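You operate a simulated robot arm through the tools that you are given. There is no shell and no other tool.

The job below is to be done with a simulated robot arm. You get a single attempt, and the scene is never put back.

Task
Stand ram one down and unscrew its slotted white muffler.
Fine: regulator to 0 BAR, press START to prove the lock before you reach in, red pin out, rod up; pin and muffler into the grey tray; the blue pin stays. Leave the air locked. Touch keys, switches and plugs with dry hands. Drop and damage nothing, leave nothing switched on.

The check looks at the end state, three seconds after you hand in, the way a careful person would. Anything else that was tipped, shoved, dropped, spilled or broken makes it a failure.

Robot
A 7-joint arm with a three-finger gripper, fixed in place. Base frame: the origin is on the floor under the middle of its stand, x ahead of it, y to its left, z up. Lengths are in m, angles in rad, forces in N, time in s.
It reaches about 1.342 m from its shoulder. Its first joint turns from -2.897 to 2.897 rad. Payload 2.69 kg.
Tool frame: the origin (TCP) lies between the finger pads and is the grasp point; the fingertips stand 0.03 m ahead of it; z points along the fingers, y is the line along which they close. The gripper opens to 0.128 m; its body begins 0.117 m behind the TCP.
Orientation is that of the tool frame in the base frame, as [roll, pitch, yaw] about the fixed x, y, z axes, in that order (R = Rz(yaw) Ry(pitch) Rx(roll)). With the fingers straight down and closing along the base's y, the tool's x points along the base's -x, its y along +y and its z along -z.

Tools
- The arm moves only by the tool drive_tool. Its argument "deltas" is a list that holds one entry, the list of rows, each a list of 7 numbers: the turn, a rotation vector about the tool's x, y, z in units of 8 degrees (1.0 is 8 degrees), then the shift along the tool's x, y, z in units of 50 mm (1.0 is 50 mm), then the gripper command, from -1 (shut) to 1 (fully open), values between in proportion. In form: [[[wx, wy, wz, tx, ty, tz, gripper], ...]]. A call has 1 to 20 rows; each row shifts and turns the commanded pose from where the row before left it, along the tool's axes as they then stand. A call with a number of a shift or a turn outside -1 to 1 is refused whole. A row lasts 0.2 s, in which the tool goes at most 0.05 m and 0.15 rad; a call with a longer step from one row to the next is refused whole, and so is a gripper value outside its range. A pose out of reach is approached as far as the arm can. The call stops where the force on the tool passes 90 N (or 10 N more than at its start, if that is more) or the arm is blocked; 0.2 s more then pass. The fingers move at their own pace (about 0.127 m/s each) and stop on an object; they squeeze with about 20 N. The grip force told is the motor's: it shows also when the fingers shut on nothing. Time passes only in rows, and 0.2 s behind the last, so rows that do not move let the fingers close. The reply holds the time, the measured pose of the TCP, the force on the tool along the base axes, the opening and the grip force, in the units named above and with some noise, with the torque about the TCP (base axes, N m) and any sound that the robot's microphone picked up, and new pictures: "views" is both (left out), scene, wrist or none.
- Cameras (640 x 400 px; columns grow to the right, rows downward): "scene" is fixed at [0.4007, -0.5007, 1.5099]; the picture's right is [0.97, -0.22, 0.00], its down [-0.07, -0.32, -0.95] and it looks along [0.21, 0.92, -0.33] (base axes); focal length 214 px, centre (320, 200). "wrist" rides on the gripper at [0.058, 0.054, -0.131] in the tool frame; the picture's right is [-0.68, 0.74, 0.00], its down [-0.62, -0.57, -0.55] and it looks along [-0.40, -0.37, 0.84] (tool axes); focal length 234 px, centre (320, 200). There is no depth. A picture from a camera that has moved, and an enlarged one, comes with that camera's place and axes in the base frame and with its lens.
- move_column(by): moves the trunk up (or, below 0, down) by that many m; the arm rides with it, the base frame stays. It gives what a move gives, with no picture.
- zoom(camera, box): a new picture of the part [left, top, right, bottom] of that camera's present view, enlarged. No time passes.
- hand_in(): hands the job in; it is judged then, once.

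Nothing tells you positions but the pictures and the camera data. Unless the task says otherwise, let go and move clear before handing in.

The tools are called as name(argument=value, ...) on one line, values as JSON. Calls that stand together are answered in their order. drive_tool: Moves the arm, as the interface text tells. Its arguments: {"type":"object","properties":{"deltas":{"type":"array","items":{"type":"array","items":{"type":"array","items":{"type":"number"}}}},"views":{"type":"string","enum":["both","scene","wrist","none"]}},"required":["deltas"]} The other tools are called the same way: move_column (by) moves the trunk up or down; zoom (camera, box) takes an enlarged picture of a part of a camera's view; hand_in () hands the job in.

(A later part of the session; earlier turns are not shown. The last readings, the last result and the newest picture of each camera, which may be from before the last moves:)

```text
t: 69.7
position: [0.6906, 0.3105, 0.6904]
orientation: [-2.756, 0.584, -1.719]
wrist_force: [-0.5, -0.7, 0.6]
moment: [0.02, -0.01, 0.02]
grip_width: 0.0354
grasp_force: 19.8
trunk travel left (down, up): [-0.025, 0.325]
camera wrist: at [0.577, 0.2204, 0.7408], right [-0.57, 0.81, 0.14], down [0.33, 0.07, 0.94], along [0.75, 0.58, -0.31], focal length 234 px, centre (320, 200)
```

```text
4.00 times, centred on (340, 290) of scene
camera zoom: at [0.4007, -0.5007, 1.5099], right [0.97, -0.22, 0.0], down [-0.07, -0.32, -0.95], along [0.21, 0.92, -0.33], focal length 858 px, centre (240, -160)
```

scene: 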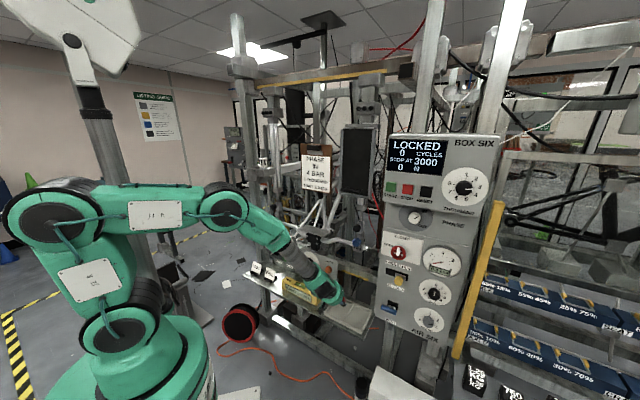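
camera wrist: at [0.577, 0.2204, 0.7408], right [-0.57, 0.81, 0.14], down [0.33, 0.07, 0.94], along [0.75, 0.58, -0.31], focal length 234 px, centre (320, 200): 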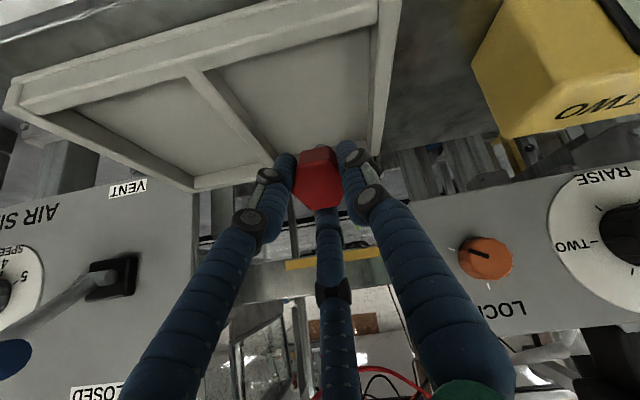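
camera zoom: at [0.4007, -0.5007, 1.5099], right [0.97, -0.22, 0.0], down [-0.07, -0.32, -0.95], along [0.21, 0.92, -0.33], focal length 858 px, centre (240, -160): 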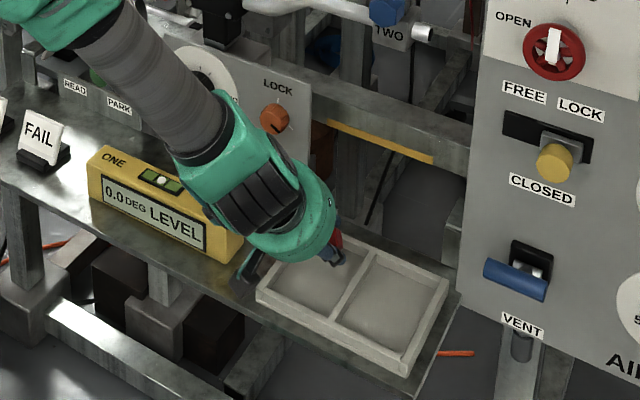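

The tip is inside the left bay, a couple of centimetres above the floor. I lower in small steps watching the force.

drive_tool(deltas=[[[0, 0, 0, 0.07, 0.04, 0.08, -0.8], [0, 0, 0, 0.07, 0.04, 0.08, -0.8]]], views="none")

drive_tool(deltas=[[[0, 0, 0, 0.055, 0.032, 0.077, -0.8]]], views="wrist")

```text
t: 70.3
position: [0.6921, 0.3097, 0.6825]
orientation: [-2.75, 0.589, -1.714]
wrist_force: [1.9, -0.6, 17.8]
moment: [0.65, -0.72, -0.02]
grip_width: 0.0366
grasp_force: 20.1
trunk travel left (down, up): [-0.025, 0.325]
```

```text
t: 70.7
position: [0.6899, 0.3097, 0.6746]
orientation: [-2.754, 0.587, -1.718]
wrist_force: [-0.1, -0.4, 13.1]
moment: [0.45, -0.42, 0.05]
grip_width: 0.0387
grasp_force: 20.5
trunk travel left (down, up): [-0.025, 0.325]
camera wrist: at [0.5758, 0.2194, 0.7247], right [-0.57, 0.81, 0.14], down [0.33, 0.07, 0.94], along [0.75, 0.58, -0.3], focal length 234 px, centre (320, 200)
```

wrist: 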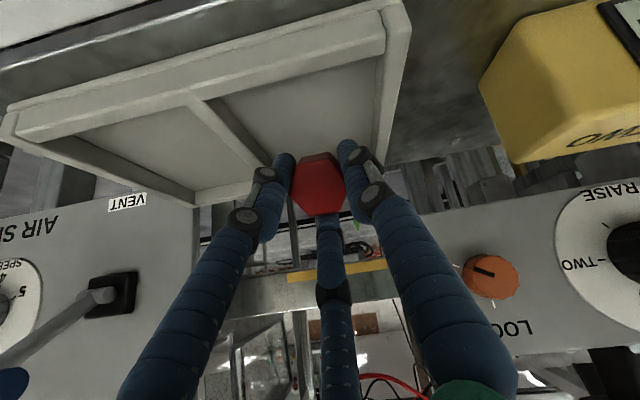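

The tip touched the tray floor (about 15 N) and the pin is pivoting slightly in the grip, as planned. I look closely before easing it down.

zoom(camera="wrist", box=[240, 90, 400, 230])

zoom(camera="scene", box=[320, 270, 380, 330])

```text
2.86 times, centred on (320, 160) of wrist
camera zoom: at [0.5758, 0.2194, 0.7247], right [-0.57, 0.81, 0.14], down [0.33, 0.07, 0.94], along [0.75, 0.58, -0.3], focal length 669 px, centre (320, 314)
```

zoom: 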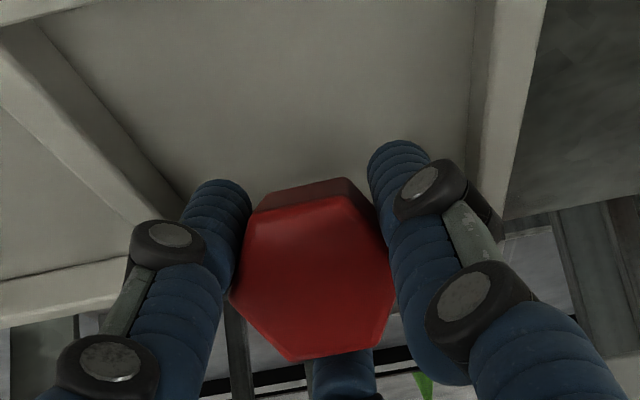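

```text
6.67 times, centred on (350, 300) of scene
camera zoom: at [0.4007, -0.5007, 1.5099], right [0.97, -0.22, 0.0], down [-0.07, -0.32, -0.95], along [0.21, 0.92, -0.33], focal length 1430 px, centre (120, -467)
```

zoom: 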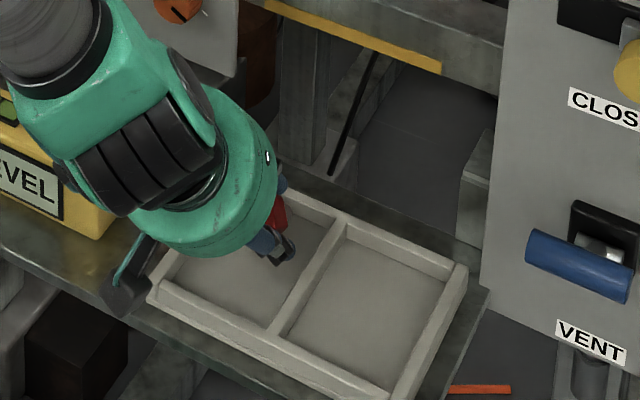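

Position checks out: tip at about u = 0.27, d = 0.765, inside the left bay. I loosen the grip slightly so the head is only cradled, then lower the hand 1.5 cm to lay the pin flatter.

drive_tool(deltas=[[[0, 0, 0, 0, 0, 0, -0.36], [0, 0, 0, 0.08, 0.046, 0.116, -0.34], [0, 0, 0, 0.08, 0.046, 0.116, -0.34]]], views="wrist")

zoom(camera="wrist", box=[240, 90, 400, 230])

```text
t: 71.5
position: [0.6905, 0.3093, 0.6628]
orientation: [-2.75, 0.59, -1.716]
wrist_force: [-7.8, -8.6, 22.6]
moment: [-0.29, 0.18, 0.0]
grip_width: 0.0428
grasp_force: 0.2
trunk travel left (down, up): [-0.025, 0.325]
camera wrist: at [0.5773, 0.2196, 0.7126], right [-0.57, 0.81, 0.14], down [0.33, 0.06, 0.94], along [0.75, 0.58, -0.3], focal length 234 px, centre (320, 200)
```

wrist: 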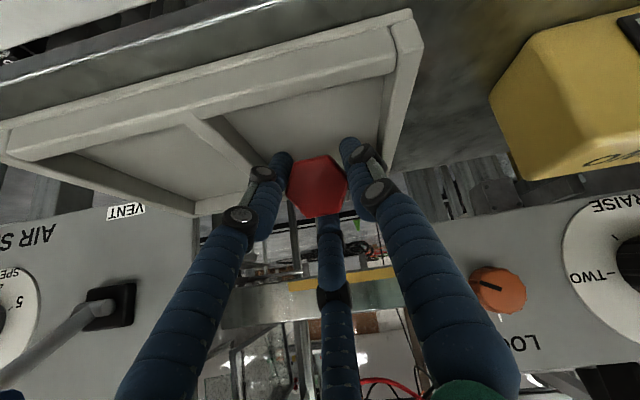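

```text
2.86 times, centred on (320, 160) of wrist
camera zoom: at [0.5773, 0.2196, 0.7126], right [-0.57, 0.81, 0.14], down [0.33, 0.06, 0.94], along [0.75, 0.58, -0.3], focal length 669 px, centre (320, 314)
```

zoom: 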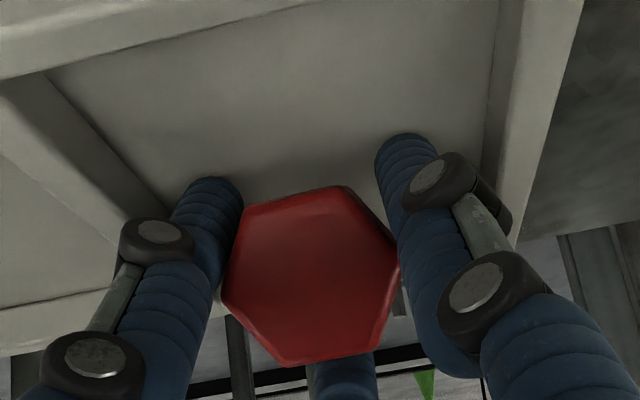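

The pin is pressing against the back of the bay. I ease the hand back 1.2 cm to relieve that.

drive_tool(deltas=[[[0, 0, 0, 0.08, 0.046, -0.076, -0.33], [0, 0, 0, 0.08, 0.046, -0.076, -0.33]]], views="wrist")

zoom(camera="wrist", box=[240, 90, 400, 230])

zoom(camera="scene", box=[320, 270, 380, 330])

```text
t: 72.1
position: [0.6823, 0.301, 0.6625]
orientation: [-2.752, 0.586, -1.714]
wrist_force: [2.5, 1.5, 19.1]
moment: [0.06, -0.18, 0.04]
grip_width: 0.0441
grasp_force: 0.0
trunk travel left (down, up): [-0.025, 0.325]
camera wrist: at [0.5688, 0.211, 0.7117], right [-0.57, 0.81, 0.14], down [0.33, 0.07, 0.94], along [0.75, 0.58, -0.3], focal length 234 px, centre (320, 200)
```

wrist: 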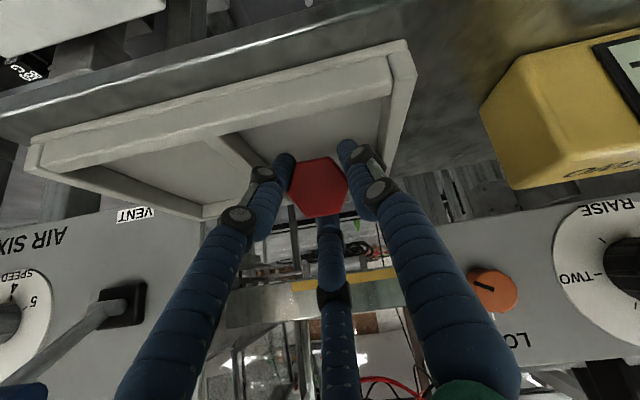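

```text
2.86 times, centred on (320, 160) of wrist
camera zoom: at [0.5688, 0.211, 0.7117], right [-0.57, 0.81, 0.14], down [0.33, 0.07, 0.94], along [0.75, 0.58, -0.3], focal length 669 px, centre (320, 314)
```

zoom: 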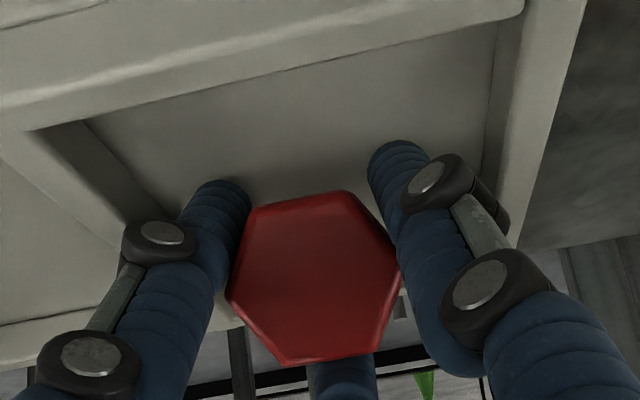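

```text
6.67 times, centred on (350, 300) of scene
camera zoom: at [0.4007, -0.5007, 1.5099], right [0.97, -0.22, 0.0], down [-0.07, -0.32, -0.95], along [0.21, 0.92, -0.33], focal length 1430 px, centre (120, -467)
```

zoom: 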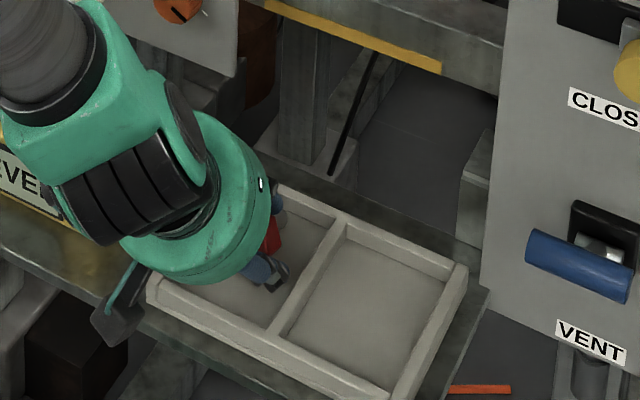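

I need to see where the shank actually rests, so I enlarge the scene view around it.

zoom(camera="scene", box=[330, 288, 360, 318])

zoom(camera="wrist", box=[290, 120, 370, 220])

```text
13.33 times, centred on (345, 303) of scene
camera zoom: at [0.4007, -0.5007, 1.5099], right [0.97, -0.22, 0.0], down [-0.07, -0.32, -0.95], along [0.21, 0.92, -0.33], focal length 2860 px, centre (-13, -1173)
```

zoom: 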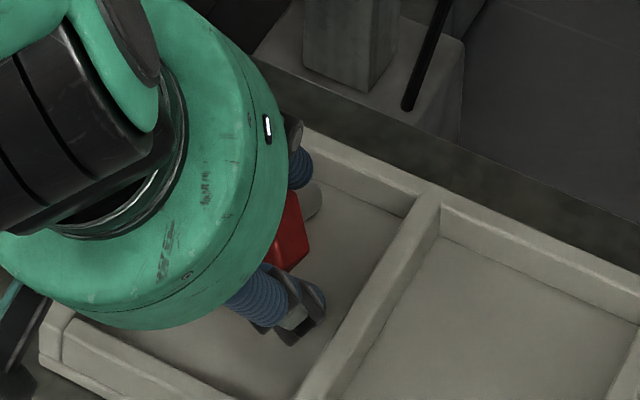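

```text
4.00 times, centred on (330, 170) of wrist
camera zoom: at [0.5688, 0.211, 0.7117], right [-0.57, 0.81, 0.14], down [0.33, 0.07, 0.94], along [0.75, 0.58, -0.3], focal length 937 px, centre (280, 320)
```

zoom: 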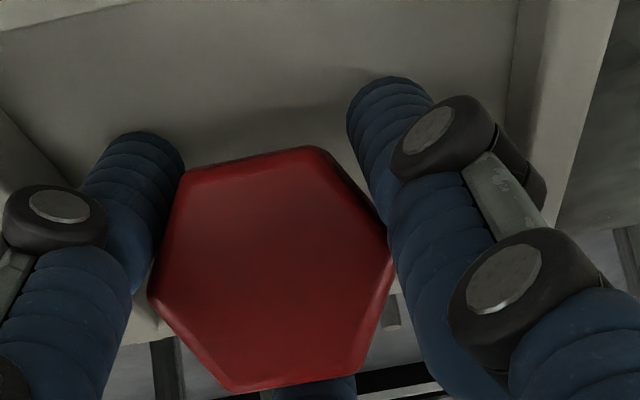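

The shank tip is inside the bay on the floor, and the head is just above the floor. I open gradually to let the head settle.

drive_tool(deltas=[[[0, 0, 0, 0, 0, 0, -0.28], [0, 0, 0, 0, 0, 0, -0.22], [0, 0, 0, 0, 0, 0, -0.16], [0, 0, 0, 0, 0, 0, -0.1]]], views="both")

zoom(camera="scene", box=[330, 288, 360, 318])

zoom(camera="wrist", box=[280, 110, 380, 220])

```text
t: 73.1
position: [0.68, 0.3001, 0.6598]
orientation: [-2.756, 0.582, -1.719]
wrist_force: [1.8, -0.6, 11.9]
moment: [-0.39, -0.3, -0.28]
grip_width: 0.0605
grasp_force: 0.1
trunk travel left (down, up): [-0.025, 0.325]
camera wrist: at [0.5672, 0.2106, 0.7098], right [-0.57, 0.81, 0.14], down [0.33, 0.07, 0.94], along [0.75, 0.58, -0.31], focal length 234 px, centre (320, 200)
```

scene: 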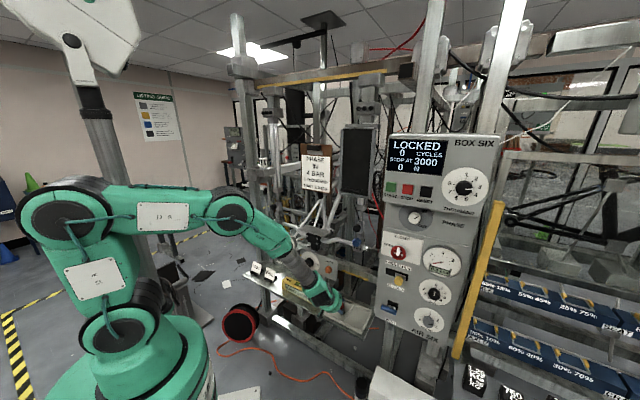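
wrist: 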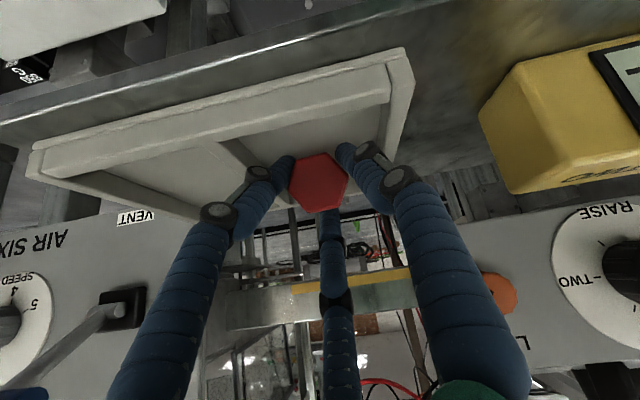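

```text
13.33 times, centred on (345, 303) of scene
camera zoom: at [0.4007, -0.5007, 1.5099], right [0.97, -0.22, 0.0], down [-0.07, -0.32, -0.95], along [0.21, 0.92, -0.33], focal length 2860 px, centre (-13, -1173)
```

zoom: 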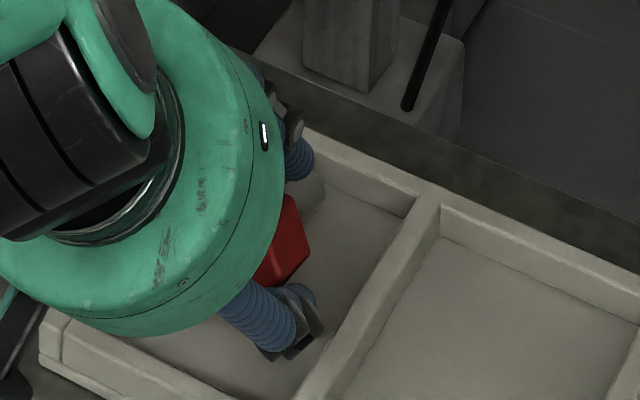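

```text
3.64 times, centred on (330, 165) of wrist
camera zoom: at [0.5672, 0.2106, 0.7098], right [-0.57, 0.81, 0.14], down [0.33, 0.07, 0.94], along [0.75, 0.58, -0.31], focal length 852 px, centre (284, 327)
```

zoom: 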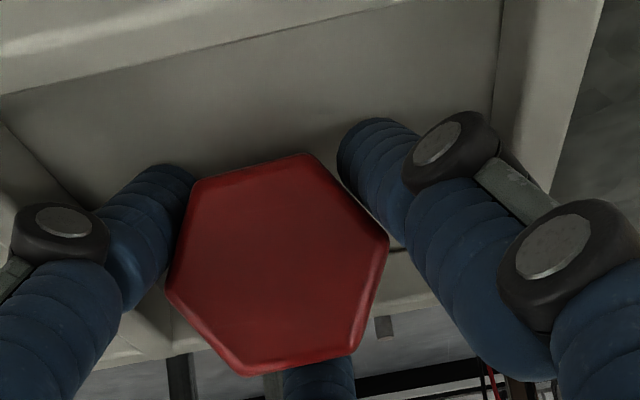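

The head appears settled between the open fingers. I withdraw slowly along the tool axis and check the pin stays put.

drive_tool(deltas=[[[0, 0, 0, 0, 0, -0.2, -0.05], [0, 0, 0, 0, 0, -0.3, 0]]], views="both")

zoom(camera="scene", box=[330, 288, 360, 318])

zoom(camera="wrist", box=[260, 80, 400, 220])

```text
t: 73.7
position: [0.6695, 0.2883, 0.6807]
orientation: [-2.755, 0.586, -1.719]
wrist_force: [-2.4, 0.3, 0.6]
moment: [-0.07, 0.09, -0.04]
grip_width: 0.0641
grasp_force: 0.0
trunk travel left (down, up): [-0.025, 0.325]
camera wrist: at [0.5566, 0.1995, 0.7292], right [-0.57, 0.81, 0.14], down [0.33, 0.07, 0.94], along [0.75, 0.58, -0.31], focal length 234 px, centre (320, 200)
```

scene: 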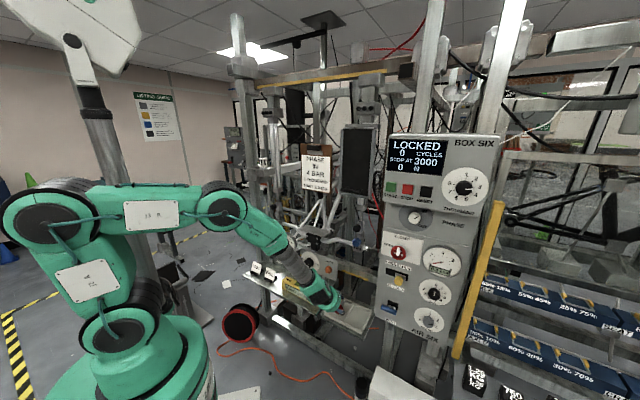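
wrist: 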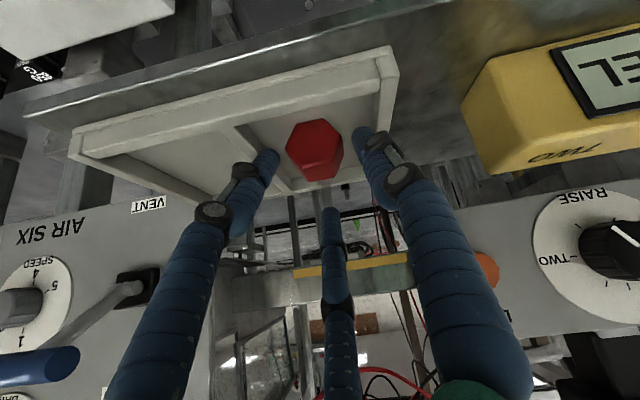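

```text
13.33 times, centred on (345, 303) of scene
camera zoom: at [0.4007, -0.5007, 1.5099], right [0.97, -0.22, 0.0], down [-0.07, -0.32, -0.95], along [0.21, 0.92, -0.33], focal length 2860 px, centre (-13, -1173)
```

zoom: 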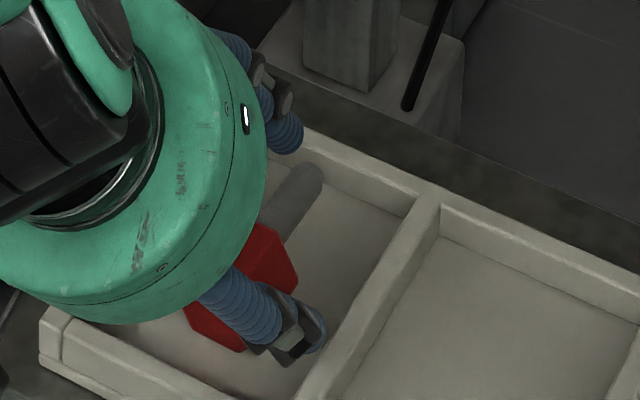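

```text
2.86 times, centred on (330, 150) of wrist
camera zoom: at [0.5566, 0.1995, 0.7292], right [-0.57, 0.81, 0.14], down [0.33, 0.07, 0.94], along [0.75, 0.58, -0.31], focal length 669 px, centre (291, 343)
```

zoom: 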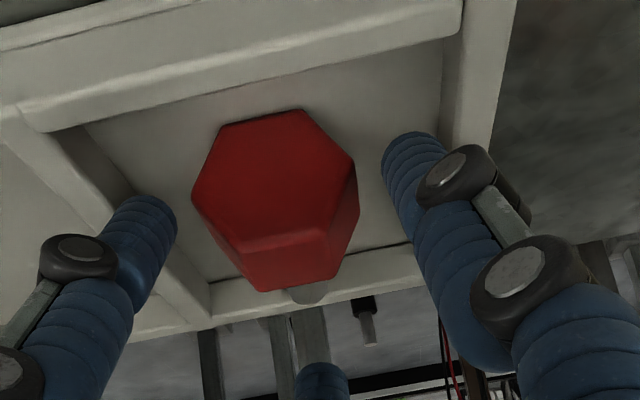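

The pin lies in the left bay. I withdraw fully and look at it.

drive_tool(deltas=[[[0, 0, 0, 0, 0, -0.8, 0], [0, 0, 0, 0, 0, -0.9, 0], [0, 0, 0, 0, 0, -0.9, 0]]], views="both")

zoom(camera="scene", box=[320, 280, 380, 340])

zoom(camera="wrist", box=[180, 20, 400, 180])

```text
t: 74.5
position: [0.612, 0.2302, 0.7792]
orientation: [-2.757, 0.586, -1.718]
wrist_force: [1.0, 0.5, -0.6]
moment: [0.06, 0.0, 0.08]
grip_width: 0.064
grasp_force: 0.1
trunk travel left (down, up): [-0.025, 0.325]
camera wrist: at [0.4987, 0.1407, 0.8293], right [-0.57, 0.81, 0.14], down [0.33, 0.07, 0.94], along [0.75, 0.58, -0.31], focal length 234 px, centre (320, 200)
```

scene: 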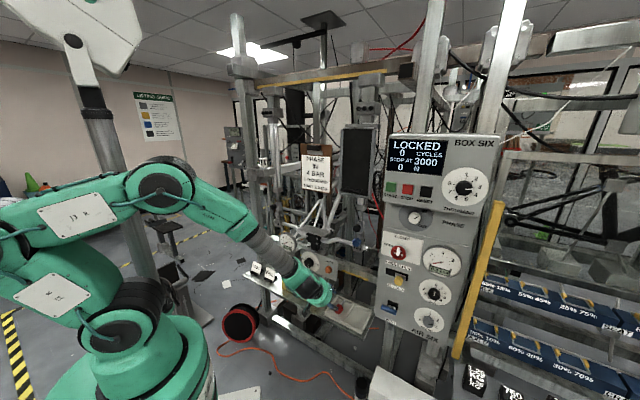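
wrist: 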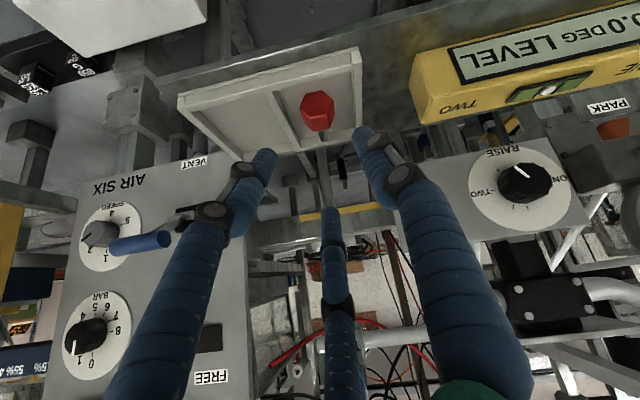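

```text
6.67 times, centred on (350, 310) of scene
camera zoom: at [0.4007, -0.5007, 1.5099], right [0.97, -0.22, 0.0], down [-0.07, -0.32, -0.95], along [0.21, 0.92, -0.33], focal length 1430 px, centre (120, -533)
```

zoom: 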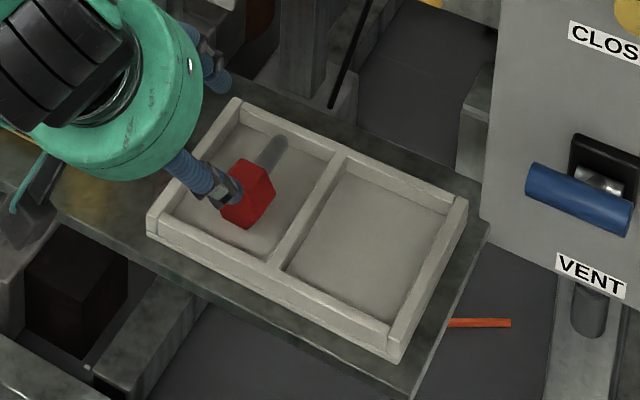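

```text
2.50 times, centred on (290, 100) of wrist
camera zoom: at [0.4987, 0.1407, 0.8293], right [-0.57, 0.81, 0.14], down [0.33, 0.07, 0.94], along [0.75, 0.58, -0.31], focal length 585 px, centre (395, 450)
```

zoom: 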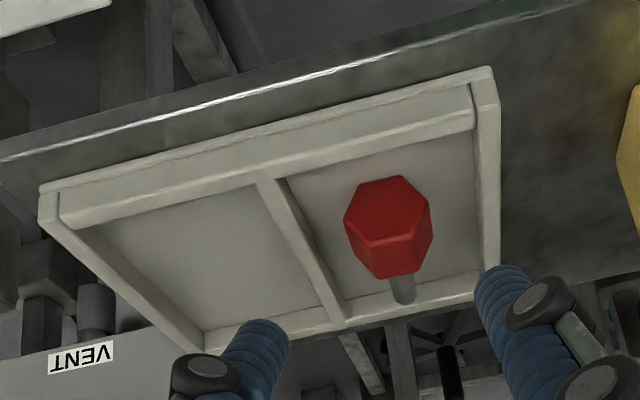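

The pin rests flat in the left bay. Next is the rod: I go back to ram one, with the hand tipped down, to a point in front of the black rod knob.

drive_tool(deltas=[[[0, 0, 0, -0.633, 0.55, -0.3585, 0], [0, 0, 0, -0.633, 0.55, -0.3585, 0], [0, 0, 0, -0.633, 0.55, -0.3585, 0], [0, 0, 0, -0.633, 0.55, -0.3585, 0], [0, 0, 0, -0.633, 0.55, -0.3585, 0], [0, 0, 0, -0.633, 0.55, -0.3585, 0], [0, 0, 0, -0.633, 0.55, -0.3585, 0], [0, 0, 0, -0.633, 0.55, -0.3585, 0], [0, 0, 0, -0.633, 0.55, -0.3585, 0], [0, 0, 0, -0.633, 0.55, -0.3585, 0], [0, 0, 0, -0.633, 0.55, -0.3585, 0], [0, 0, 0, -0.633, 0.55, -0.3585, 0]]], views="both")

```text
t: 77.1
position: [0.27, 0.5595, 1.0514]
orientation: [-2.755, 0.584, -1.716]
wrist_force: [-0.5, -0.8, 0.5]
moment: [0.03, 0.02, 0.03]
grip_width: 0.0639
grasp_force: 0.1
trunk travel left (down, up): [-0.025, 0.325]
camera wrist: at [0.1568, 0.4695, 1.1013], right [-0.57, 0.81, 0.14], down [0.33, 0.07, 0.94], along [0.75, 0.58, -0.31], focal length 234 px, centre (320, 200)
```

scene: 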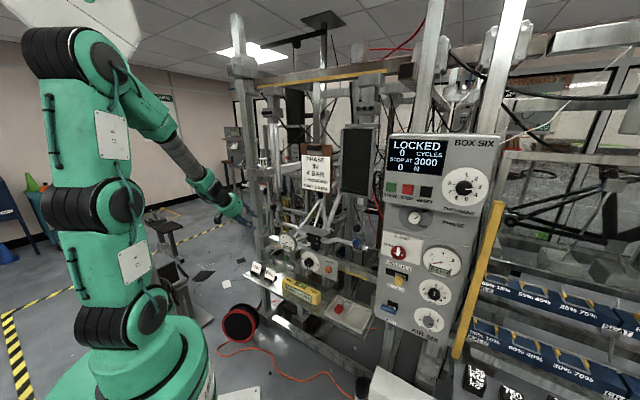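
wrist: 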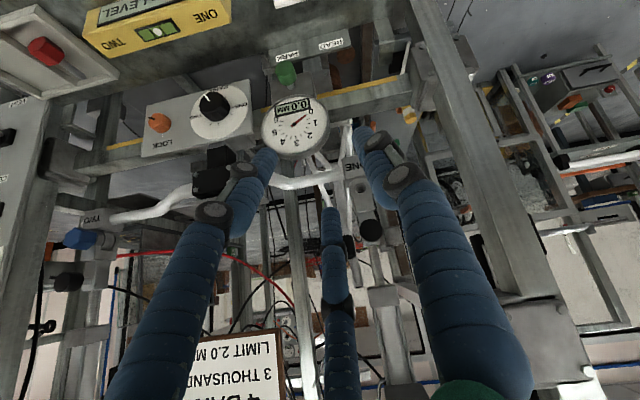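

The black knob shows at (370, 230). I tilt the hand up to level here, as before.

drive_tool(deltas=[[[0.496, -0.868, 0, 0, 0, 0, 0], [0.496, -0.868, 0, 0, 0, 0, 0], [0.496, -0.868, 0, 0, 0, 0, 0], [0.496, -0.868, 0, 0, 0, 0, 0], [0.496, -0.868, 0, 0, 0, 0, 0], [0.496, -0.868, 0, 0, 0, 0, 0], [0.149, -0.26, 0, 0, 0, 0, 0], [0, 0, 0, 0, 0, 0, 0]]], views="both")

```text
t: 78.5
position: [0.2876, 0.5655, 1.1985]
orientation: [-1.161, 1.176, -0.44]
wrist_force: [0.4, -0.5, 0.3]
moment: [0.07, -0.01, -0.02]
grip_width: 0.0639
grasp_force: 0.0
trunk travel left (down, up): [-0.025, 0.325]
stopped in row 7: the arm was blocked; the commanded pose is now the measured one
camera wrist: at [0.1815, 0.5063, 1.1023], right [-0.67, 0.64, 0.36], down [-0.27, -0.68, 0.68], along [0.69, 0.36, 0.63], focal length 234 px, centre (320, 200)
```

scene: 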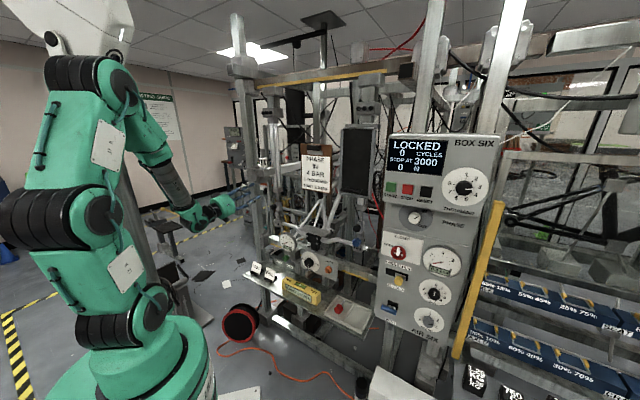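
wrist: 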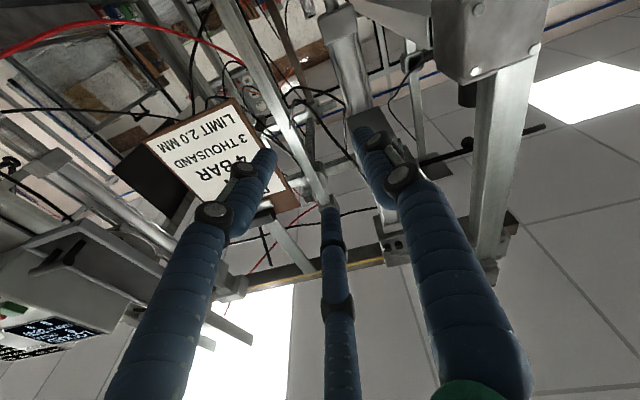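

The arm swung through its straight-wrist posture and lagged, ending higher than commanded at (0.288, 0.566, 1.199), still in free space with no contact force. I check it is steady before going on slowly.

drive_tool(deltas=[[[0, 0, 0, 0, 0, 0, 0], [0, 0, 0, 0, 0, 0, 0]]], views="both")

```text
t: 79.1
position: [0.2868, 0.5668, 1.2001]
orientation: [-1.15, 1.177, -0.43]
wrist_force: [0.5, 0.2, 0.1]
moment: [-0.01, -0.03, 0.0]
grip_width: 0.064
grasp_force: 0.1
trunk travel left (down, up): [-0.025, 0.325]
camera wrist: at [0.1806, 0.5074, 1.1045], right [-0.68, 0.64, 0.37], down [-0.27, -0.68, 0.68], along [0.68, 0.36, 0.63], focal length 234 px, centre (320, 200)
```

scene: 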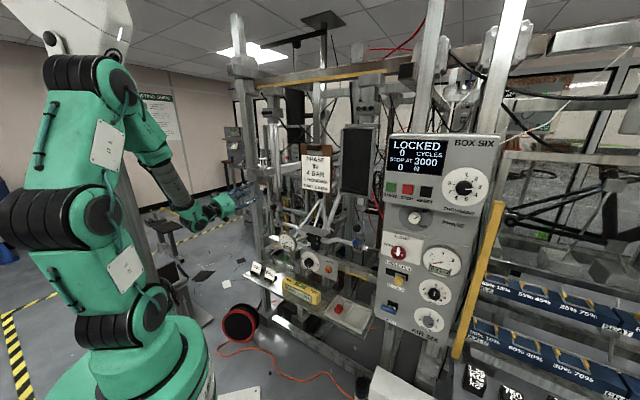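
wrist: 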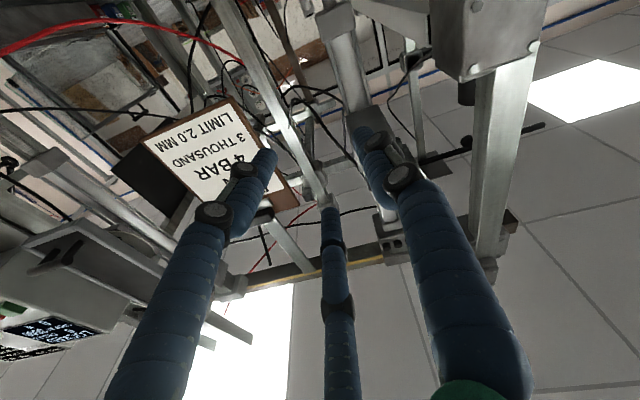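

Steady. I level the hand (9° down) and move gently to a standoff in front of the knob.

drive_tool(deltas=[[[-0.2, 0.52, 0, 0, 0, 0, 0], [-0.2, 0.52, 0, 0, 0, 0, 0], [0, 0, 0, 0.3, 0.24, 0.1, 0], [0, 0, 0, 0.4, 0.3, 0.2, 0], [0, 0, 0, 0.4, 0.3, 0.2, 0]]], views="both")

```text
t: 80.5
position: [0.3034, 0.5936, 1.188]
orientation: [-1.35, 1.255, -0.628]
wrist_force: [-0.7, 0.9, 0.5]
moment: [0.0, 0.01, -0.03]
grip_width: 0.064
grasp_force: 0.0
trunk travel left (down, up): [-0.025, 0.325]
stopped in row 5: the arm was blocked; the commanded pose is now the measured one
camera wrist: at [0.1866, 0.5351, 1.1056], right [-0.63, 0.66, 0.42], down [-0.21, -0.66, 0.72], along [0.75, 0.36, 0.55], focal length 234 px, centre (320, 200)
```

scene: 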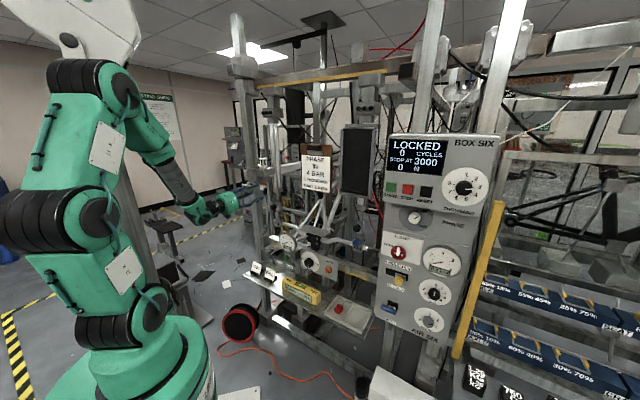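
wrist: 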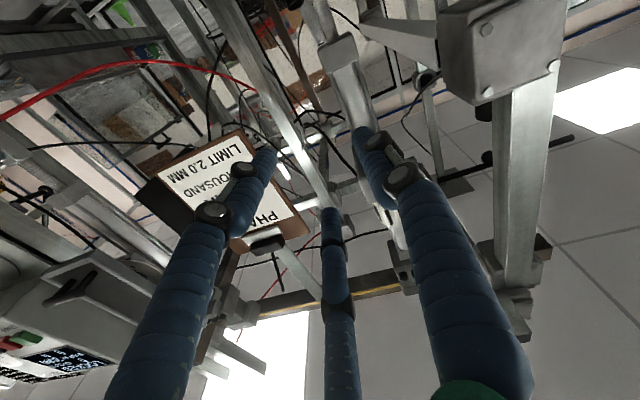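

The tool feels no force, so it must be the elbow that is hindered in this posture. I undo it: tilt the hand back down, and I'll then repeat the slow sequence that worked before.

drive_tool(deltas=[[[-0.25, 0.76, 0, 0, 0, -0.2, 0], [-0.25, 0.76, 0, 0, 0, -0.2, 0], [-0.25, 0.76, 0, 0, 0, -0.2, 0], [-0.25, 0.76, 0, 0, 0, -0.2, 0], [0, 0, 0, 0, 0, 0, 0]]], views="both")

```text
t: 81.7
position: [0.271, 0.5699, 1.1921]
orientation: [-2.492, 1.087, -1.69]
wrist_force: [0.3, -0.6, 0.2]
moment: [-0.02, 0.02, -0.03]
grip_width: 0.0639
grasp_force: 0.2
trunk travel left (down, up): [-0.025, 0.325]
camera wrist: at [0.1377, 0.4938, 1.1718], right [-0.5, 0.77, 0.39], down [0.07, -0.41, 0.91], along [0.86, 0.48, 0.15], focal length 234 px, centre (320, 200)
```

scene: 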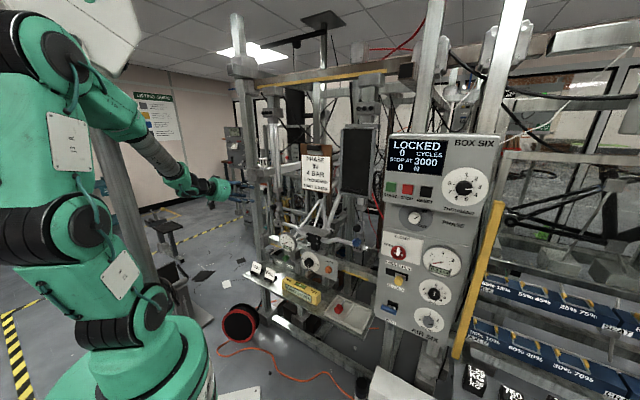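
wrist: 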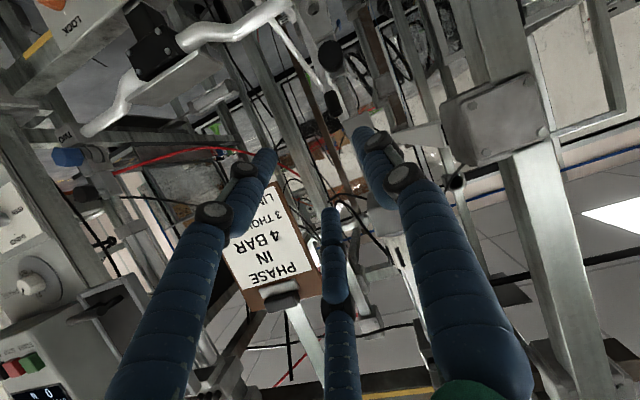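

Pitch is now about 22° down, which is fine for taking the knob. I lower gently toward knob height.

drive_tool(deltas=[[[0, 0, 0, 0.53, 0.17, 0.222, 0], [0, 0, 0, 0.53, 0.17, 0.222, 0], [0, 0, 0, 0, 0, 0, 0]]], views="both")

```text
t: 82.5
position: [0.2688, 0.571, 1.1325]
orientation: [-2.49, 1.087, -1.689]
wrist_force: [0.5, 0.2, -0.2]
moment: [-0.04, -0.03, -0.03]
grip_width: 0.0641
grasp_force: 0.0
trunk travel left (down, up): [-0.025, 0.325]
camera wrist: at [0.1369, 0.495, 1.1121], right [-0.5, 0.77, 0.39], down [0.07, -0.41, 0.91], along [0.86, 0.48, 0.15], focal length 234 px, centre (320, 200)
```

scene: 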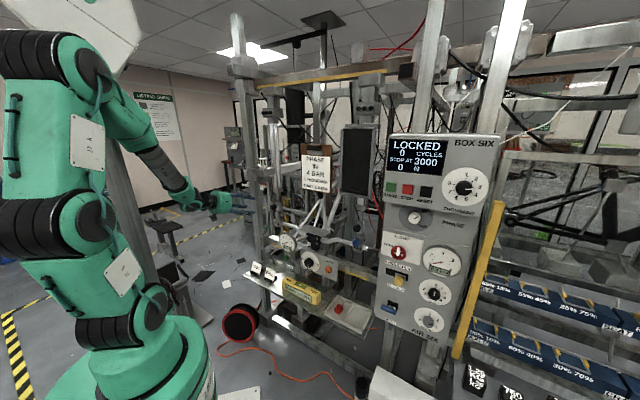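
wrist: 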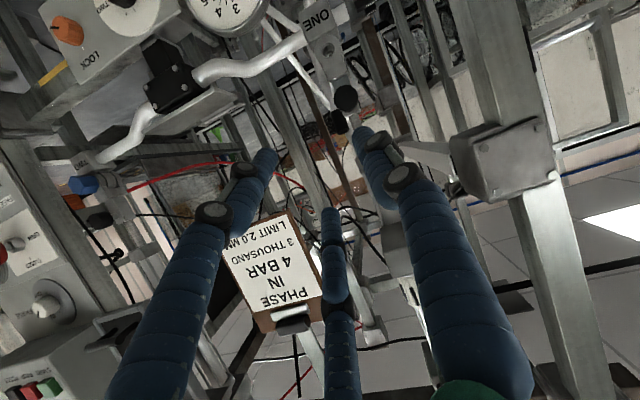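

The knob is at about (0.383, 0.727, 1.047). I approach to 9 cm from it along the tool axis.

drive_tool(deltas=[[[0, 0, 0, -0.02, 0.26, 0.6, 0], [0, 0, 0, -0.02, 0.26, 0.8, 0], [0, 0, 0, -0.02, 0.26, 0.8, 0], [0, 0, 0, 0, 0, 0, 0]]], views="both")

zoom(camera="wrist", box=[240, 60, 400, 220])

```text
t: 83.5
position: [0.3217, 0.6689, 1.0972]
orientation: [-2.487, 1.108, -1.692]
wrist_force: [0.6, 1.9, -0.7]
moment: [-0.04, -0.07, -0.15]
grip_width: 0.064
grasp_force: 0.1
trunk travel left (down, up): [-0.025, 0.325]
camera wrist: at [0.1899, 0.594, 1.0743], right [-0.49, 0.77, 0.4], down [0.06, -0.43, 0.9], along [0.87, 0.47, 0.17], focal length 234 px, centre (320, 200)
```

scene: 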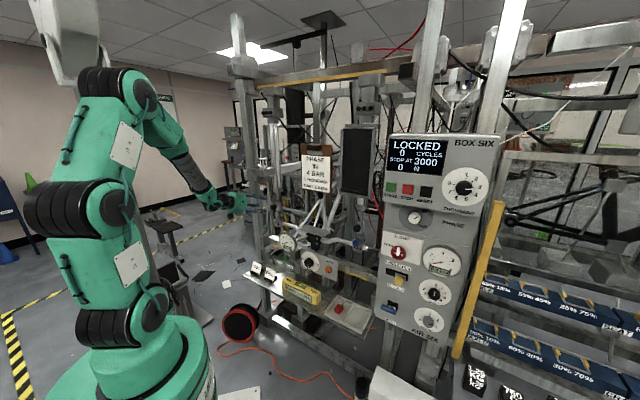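
wrist: 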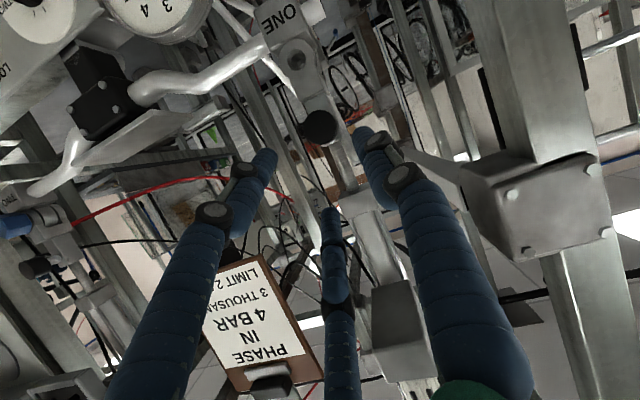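

```text
2.50 times, centred on (320, 140) of wrist
camera zoom: at [0.1899, 0.594, 1.0743], right [-0.49, 0.77, 0.4], down [0.06, -0.43, 0.9], along [0.87, 0.47, 0.17], focal length 585 px, centre (320, 350)
```

zoom: 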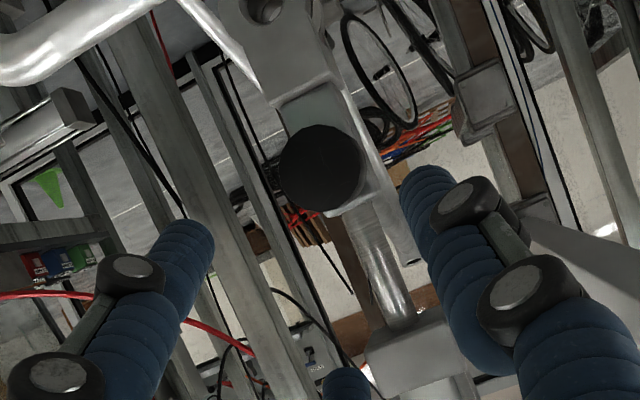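

The knob is 34 mm wide with its face near (0.388, 0.736, 1.049). I advance 6 cm and re-check.

drive_tool(deltas=[[[0, 0, 0, 0.05, 0.06, 0.5, 0], [0, 0, 0, 0.05, 0.06, 0.7, 0], [0, 0, 0, 0, 0, 0, 0], [0, 0, 0, 0, 0, 0, 0]]], views="both")

zoom(camera="wrist", box=[240, 80, 400, 240])

```text
t: 84.5
position: [0.3512, 0.7048, 1.0533]
orientation: [-2.49, 1.089, -1.69]
wrist_force: [-0.4, 0.1, 0.6]
moment: [-0.01, 0.0, -0.01]
grip_width: 0.0637
grasp_force: 0.1
trunk travel left (down, up): [-0.025, 0.325]
camera wrist: at [0.2202, 0.6282, 1.0336], right [-0.5, 0.77, 0.39], down [0.07, -0.41, 0.91], along [0.86, 0.48, 0.15], focal length 234 px, centre (320, 200)
```

scene: 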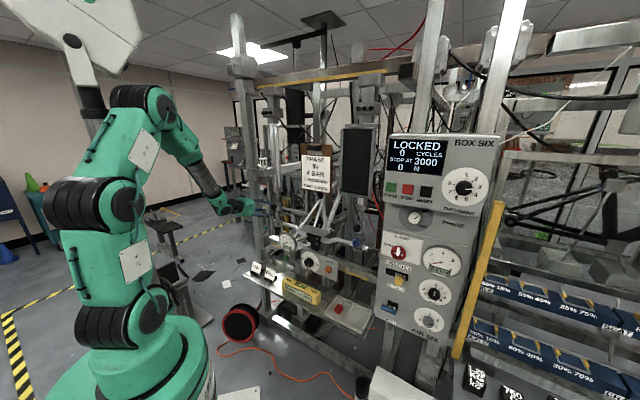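
wrist: 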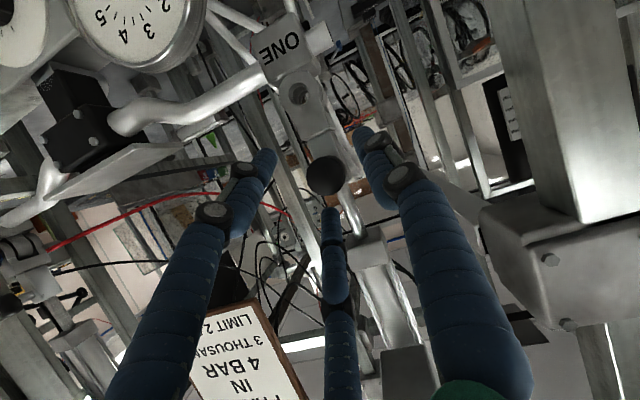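

```text
2.50 times, centred on (320, 160) of wrist
camera zoom: at [0.2202, 0.6282, 1.0336], right [-0.5, 0.77, 0.39], down [0.07, -0.41, 0.91], along [0.86, 0.48, 0.15], focal length 585 px, centre (320, 300)
```

zoom: 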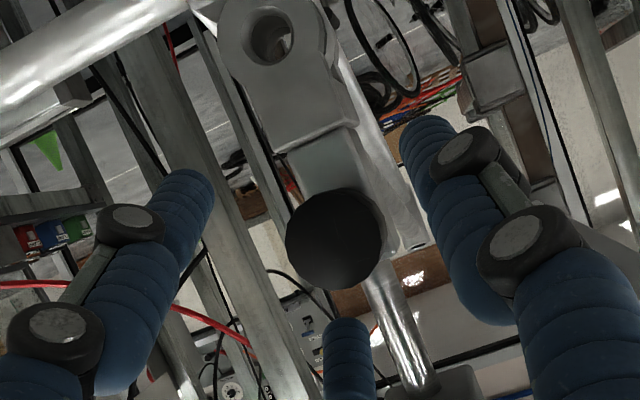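

The hand needs to rise about 1 cm relative to the knob as it advances. I correct that and advance to straddle the knob.

drive_tool(deltas=[[[0, 0, 0, -0.15, -0.05, 0.2, 0], [0, 0, 0, -0.1, -0.03, 0.35, 0], [0, 0, 0, 0, 0, 0.3, 0], [0, 0, 0, 0, 0, 0, 0]]], views="both")

zoom(camera="wrist", box=[240, 100, 400, 260])

zoom(camera="scene", box=[240, 170, 300, 230])

```text
t: 85.5
position: [0.3861, 0.7349, 1.05]
orientation: [-2.492, 1.088, -1.689]
wrist_force: [0.5, 0.2, 0.6]
moment: [-0.01, -0.02, -0.01]
grip_width: 0.0641
grasp_force: 0.1
trunk travel left (down, up): [-0.025, 0.325]
camera wrist: at [0.2537, 0.6591, 1.0306], right [-0.5, 0.77, 0.39], down [0.07, -0.41, 0.91], along [0.86, 0.48, 0.15], focal length 234 px, centre (320, 200)
```

scene: 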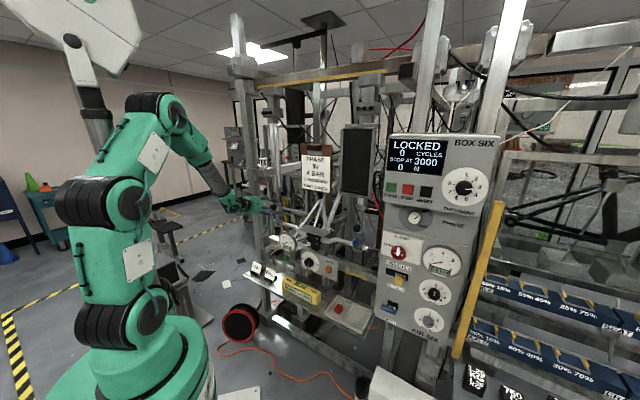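
wrist: 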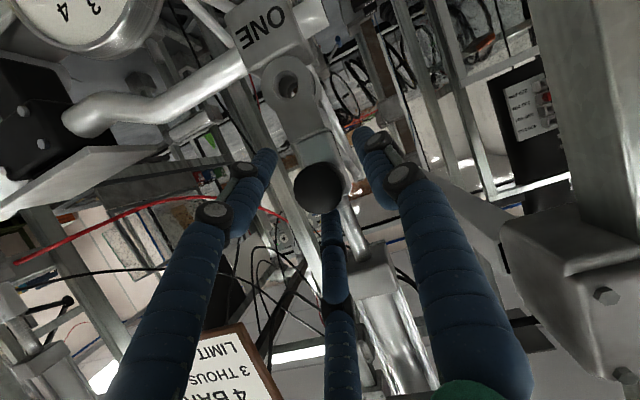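

```text
2.50 times, centred on (320, 180) of wrist
camera zoom: at [0.2537, 0.6591, 1.0306], right [-0.5, 0.77, 0.39], down [0.07, -0.41, 0.91], along [0.86, 0.48, 0.15], focal length 585 px, centre (320, 250)
```

zoom: 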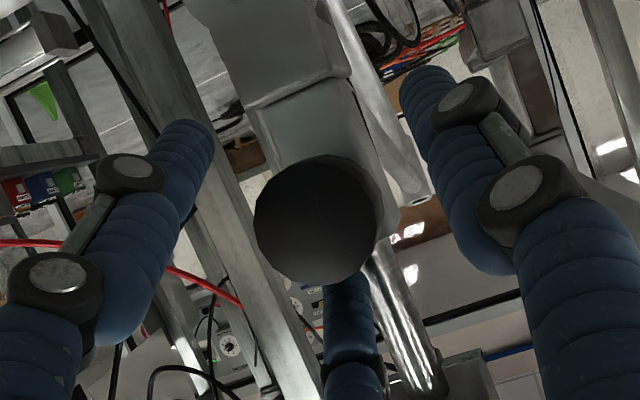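

```text
6.67 times, centred on (270, 200) of scene
camera zoom: at [0.4007, -0.5007, 1.5099], right [0.97, -0.22, 0.0], down [-0.07, -0.32, -0.95], along [0.21, 0.92, -0.33], focal length 1430 px, centre (653, 200)
```

zoom: 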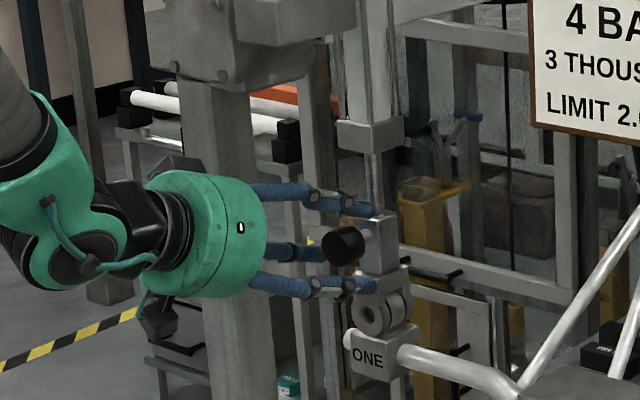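

The knob is centred between the fingers, its face right at the grasp point. I close on it.

drive_tool(deltas=[[[0, 0, 0, 0, 0, 0.1, -0.3], [0, 0, 0, 0, 0, 0.06, -0.6], [0, 0, 0, 0, 0, 0, -0.7], [0, 0, 0, 0, 0, 0, -0.7]]], views="wrist")

zoom(camera="wrist", box=[240, 100, 400, 260])

```text
t: 86.5
position: [0.3898, 0.7387, 1.0493]
orientation: [-2.489, 1.087, -1.688]
wrist_force: [-8.2, -20.3, 4.5]
moment: [0.44, -0.46, -0.09]
grip_width: 0.037
grasp_force: 13.3
trunk travel left (down, up): [-0.025, 0.325]
camera wrist: at [0.2587, 0.6623, 1.0282], right [-0.5, 0.77, 0.39], down [0.07, -0.41, 0.91], along [0.86, 0.48, 0.15], focal length 234 px, centre (320, 200)
```

wrist: 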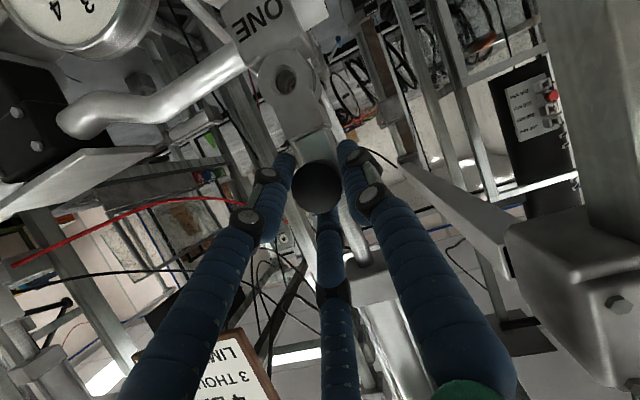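

```text
2.50 times, centred on (320, 180) of wrist
camera zoom: at [0.2587, 0.6623, 1.0282], right [-0.5, 0.77, 0.39], down [0.07, -0.41, 0.91], along [0.86, 0.48, 0.15], focal length 585 px, centre (320, 250)
```

zoom: 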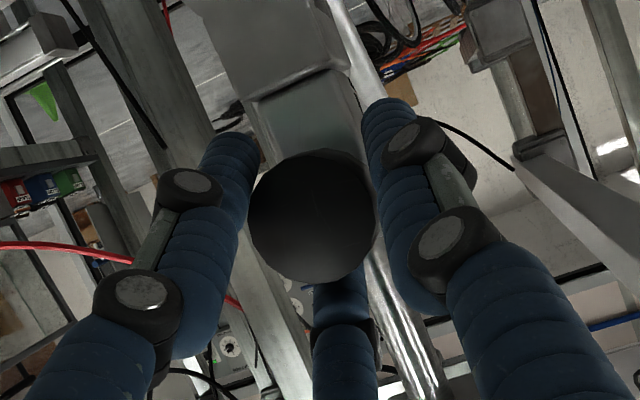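

There is some push against the clevis; I ease back 5 mm and then start lifting slowly.

drive_tool(deltas=[[[0, 0, 0, 0, 0, -0.1, -0.8], [0, 0, 0, 0, 0, 0, -0.8]]], views="none")

drive_tool(deltas=[[[0, 0, 0, -0.177, -0.056, -0.074, -0.8], [0, 0, 0, -0.177, -0.056, -0.074, -0.8]]], views="both")

zoom(camera="scene", box=[240, 170, 300, 230])

```text
t: 87.1
position: [0.3894, 0.736, 1.0505]
orientation: [-2.492, 1.087, -1.691]
wrist_force: [25.7, -4.8, -1.2]
moment: [0.11, -0.18, -0.01]
grip_width: 0.0358
grasp_force: 16.9
trunk travel left (down, up): [-0.025, 0.325]
```

```text
t: 87.7
position: [0.3888, 0.7345, 1.0691]
orientation: [-2.494, 1.088, -1.694]
wrist_force: [18.6, -16.3, -8.0]
moment: [-0.17, 0.04, 0.07]
grip_width: 0.0361
grasp_force: 17.7
trunk travel left (down, up): [-0.025, 0.325]
camera wrist: at [0.2571, 0.6595, 1.0492], right [-0.5, 0.77, 0.39], down [0.07, -0.41, 0.91], along [0.86, 0.48, 0.15], focal length 234 px, centre (320, 200)
```

scene: 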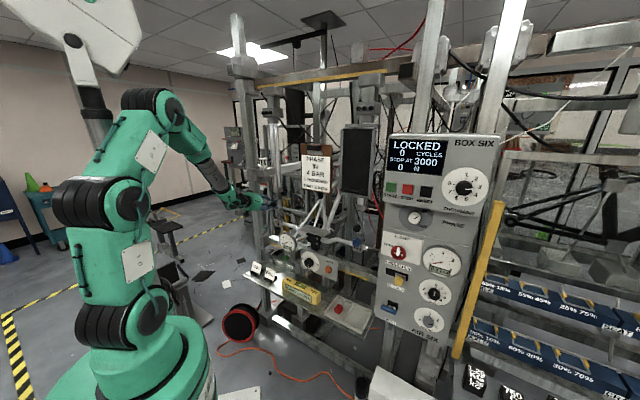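
wrist: 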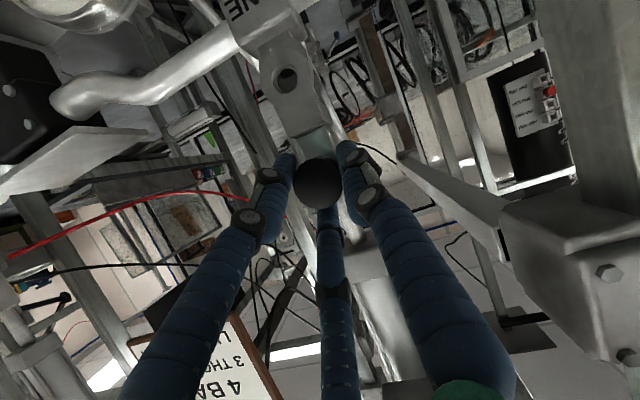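

```text
6.67 times, centred on (270, 200) of scene
camera zoom: at [0.4007, -0.5007, 1.5099], right [0.97, -0.22, 0.0], down [-0.07, -0.32, -0.95], along [0.21, 0.92, -0.33], focal length 1430 px, centre (653, 200)
```

zoom: 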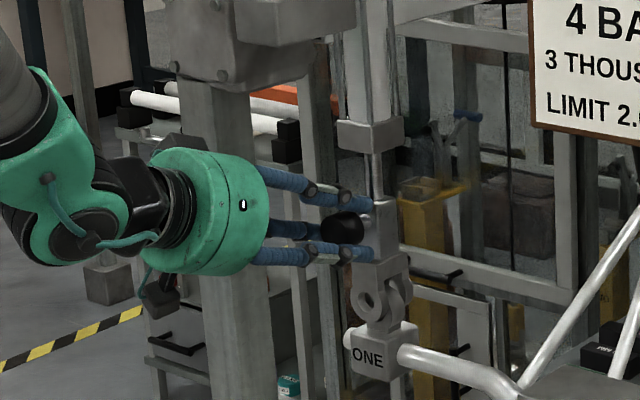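

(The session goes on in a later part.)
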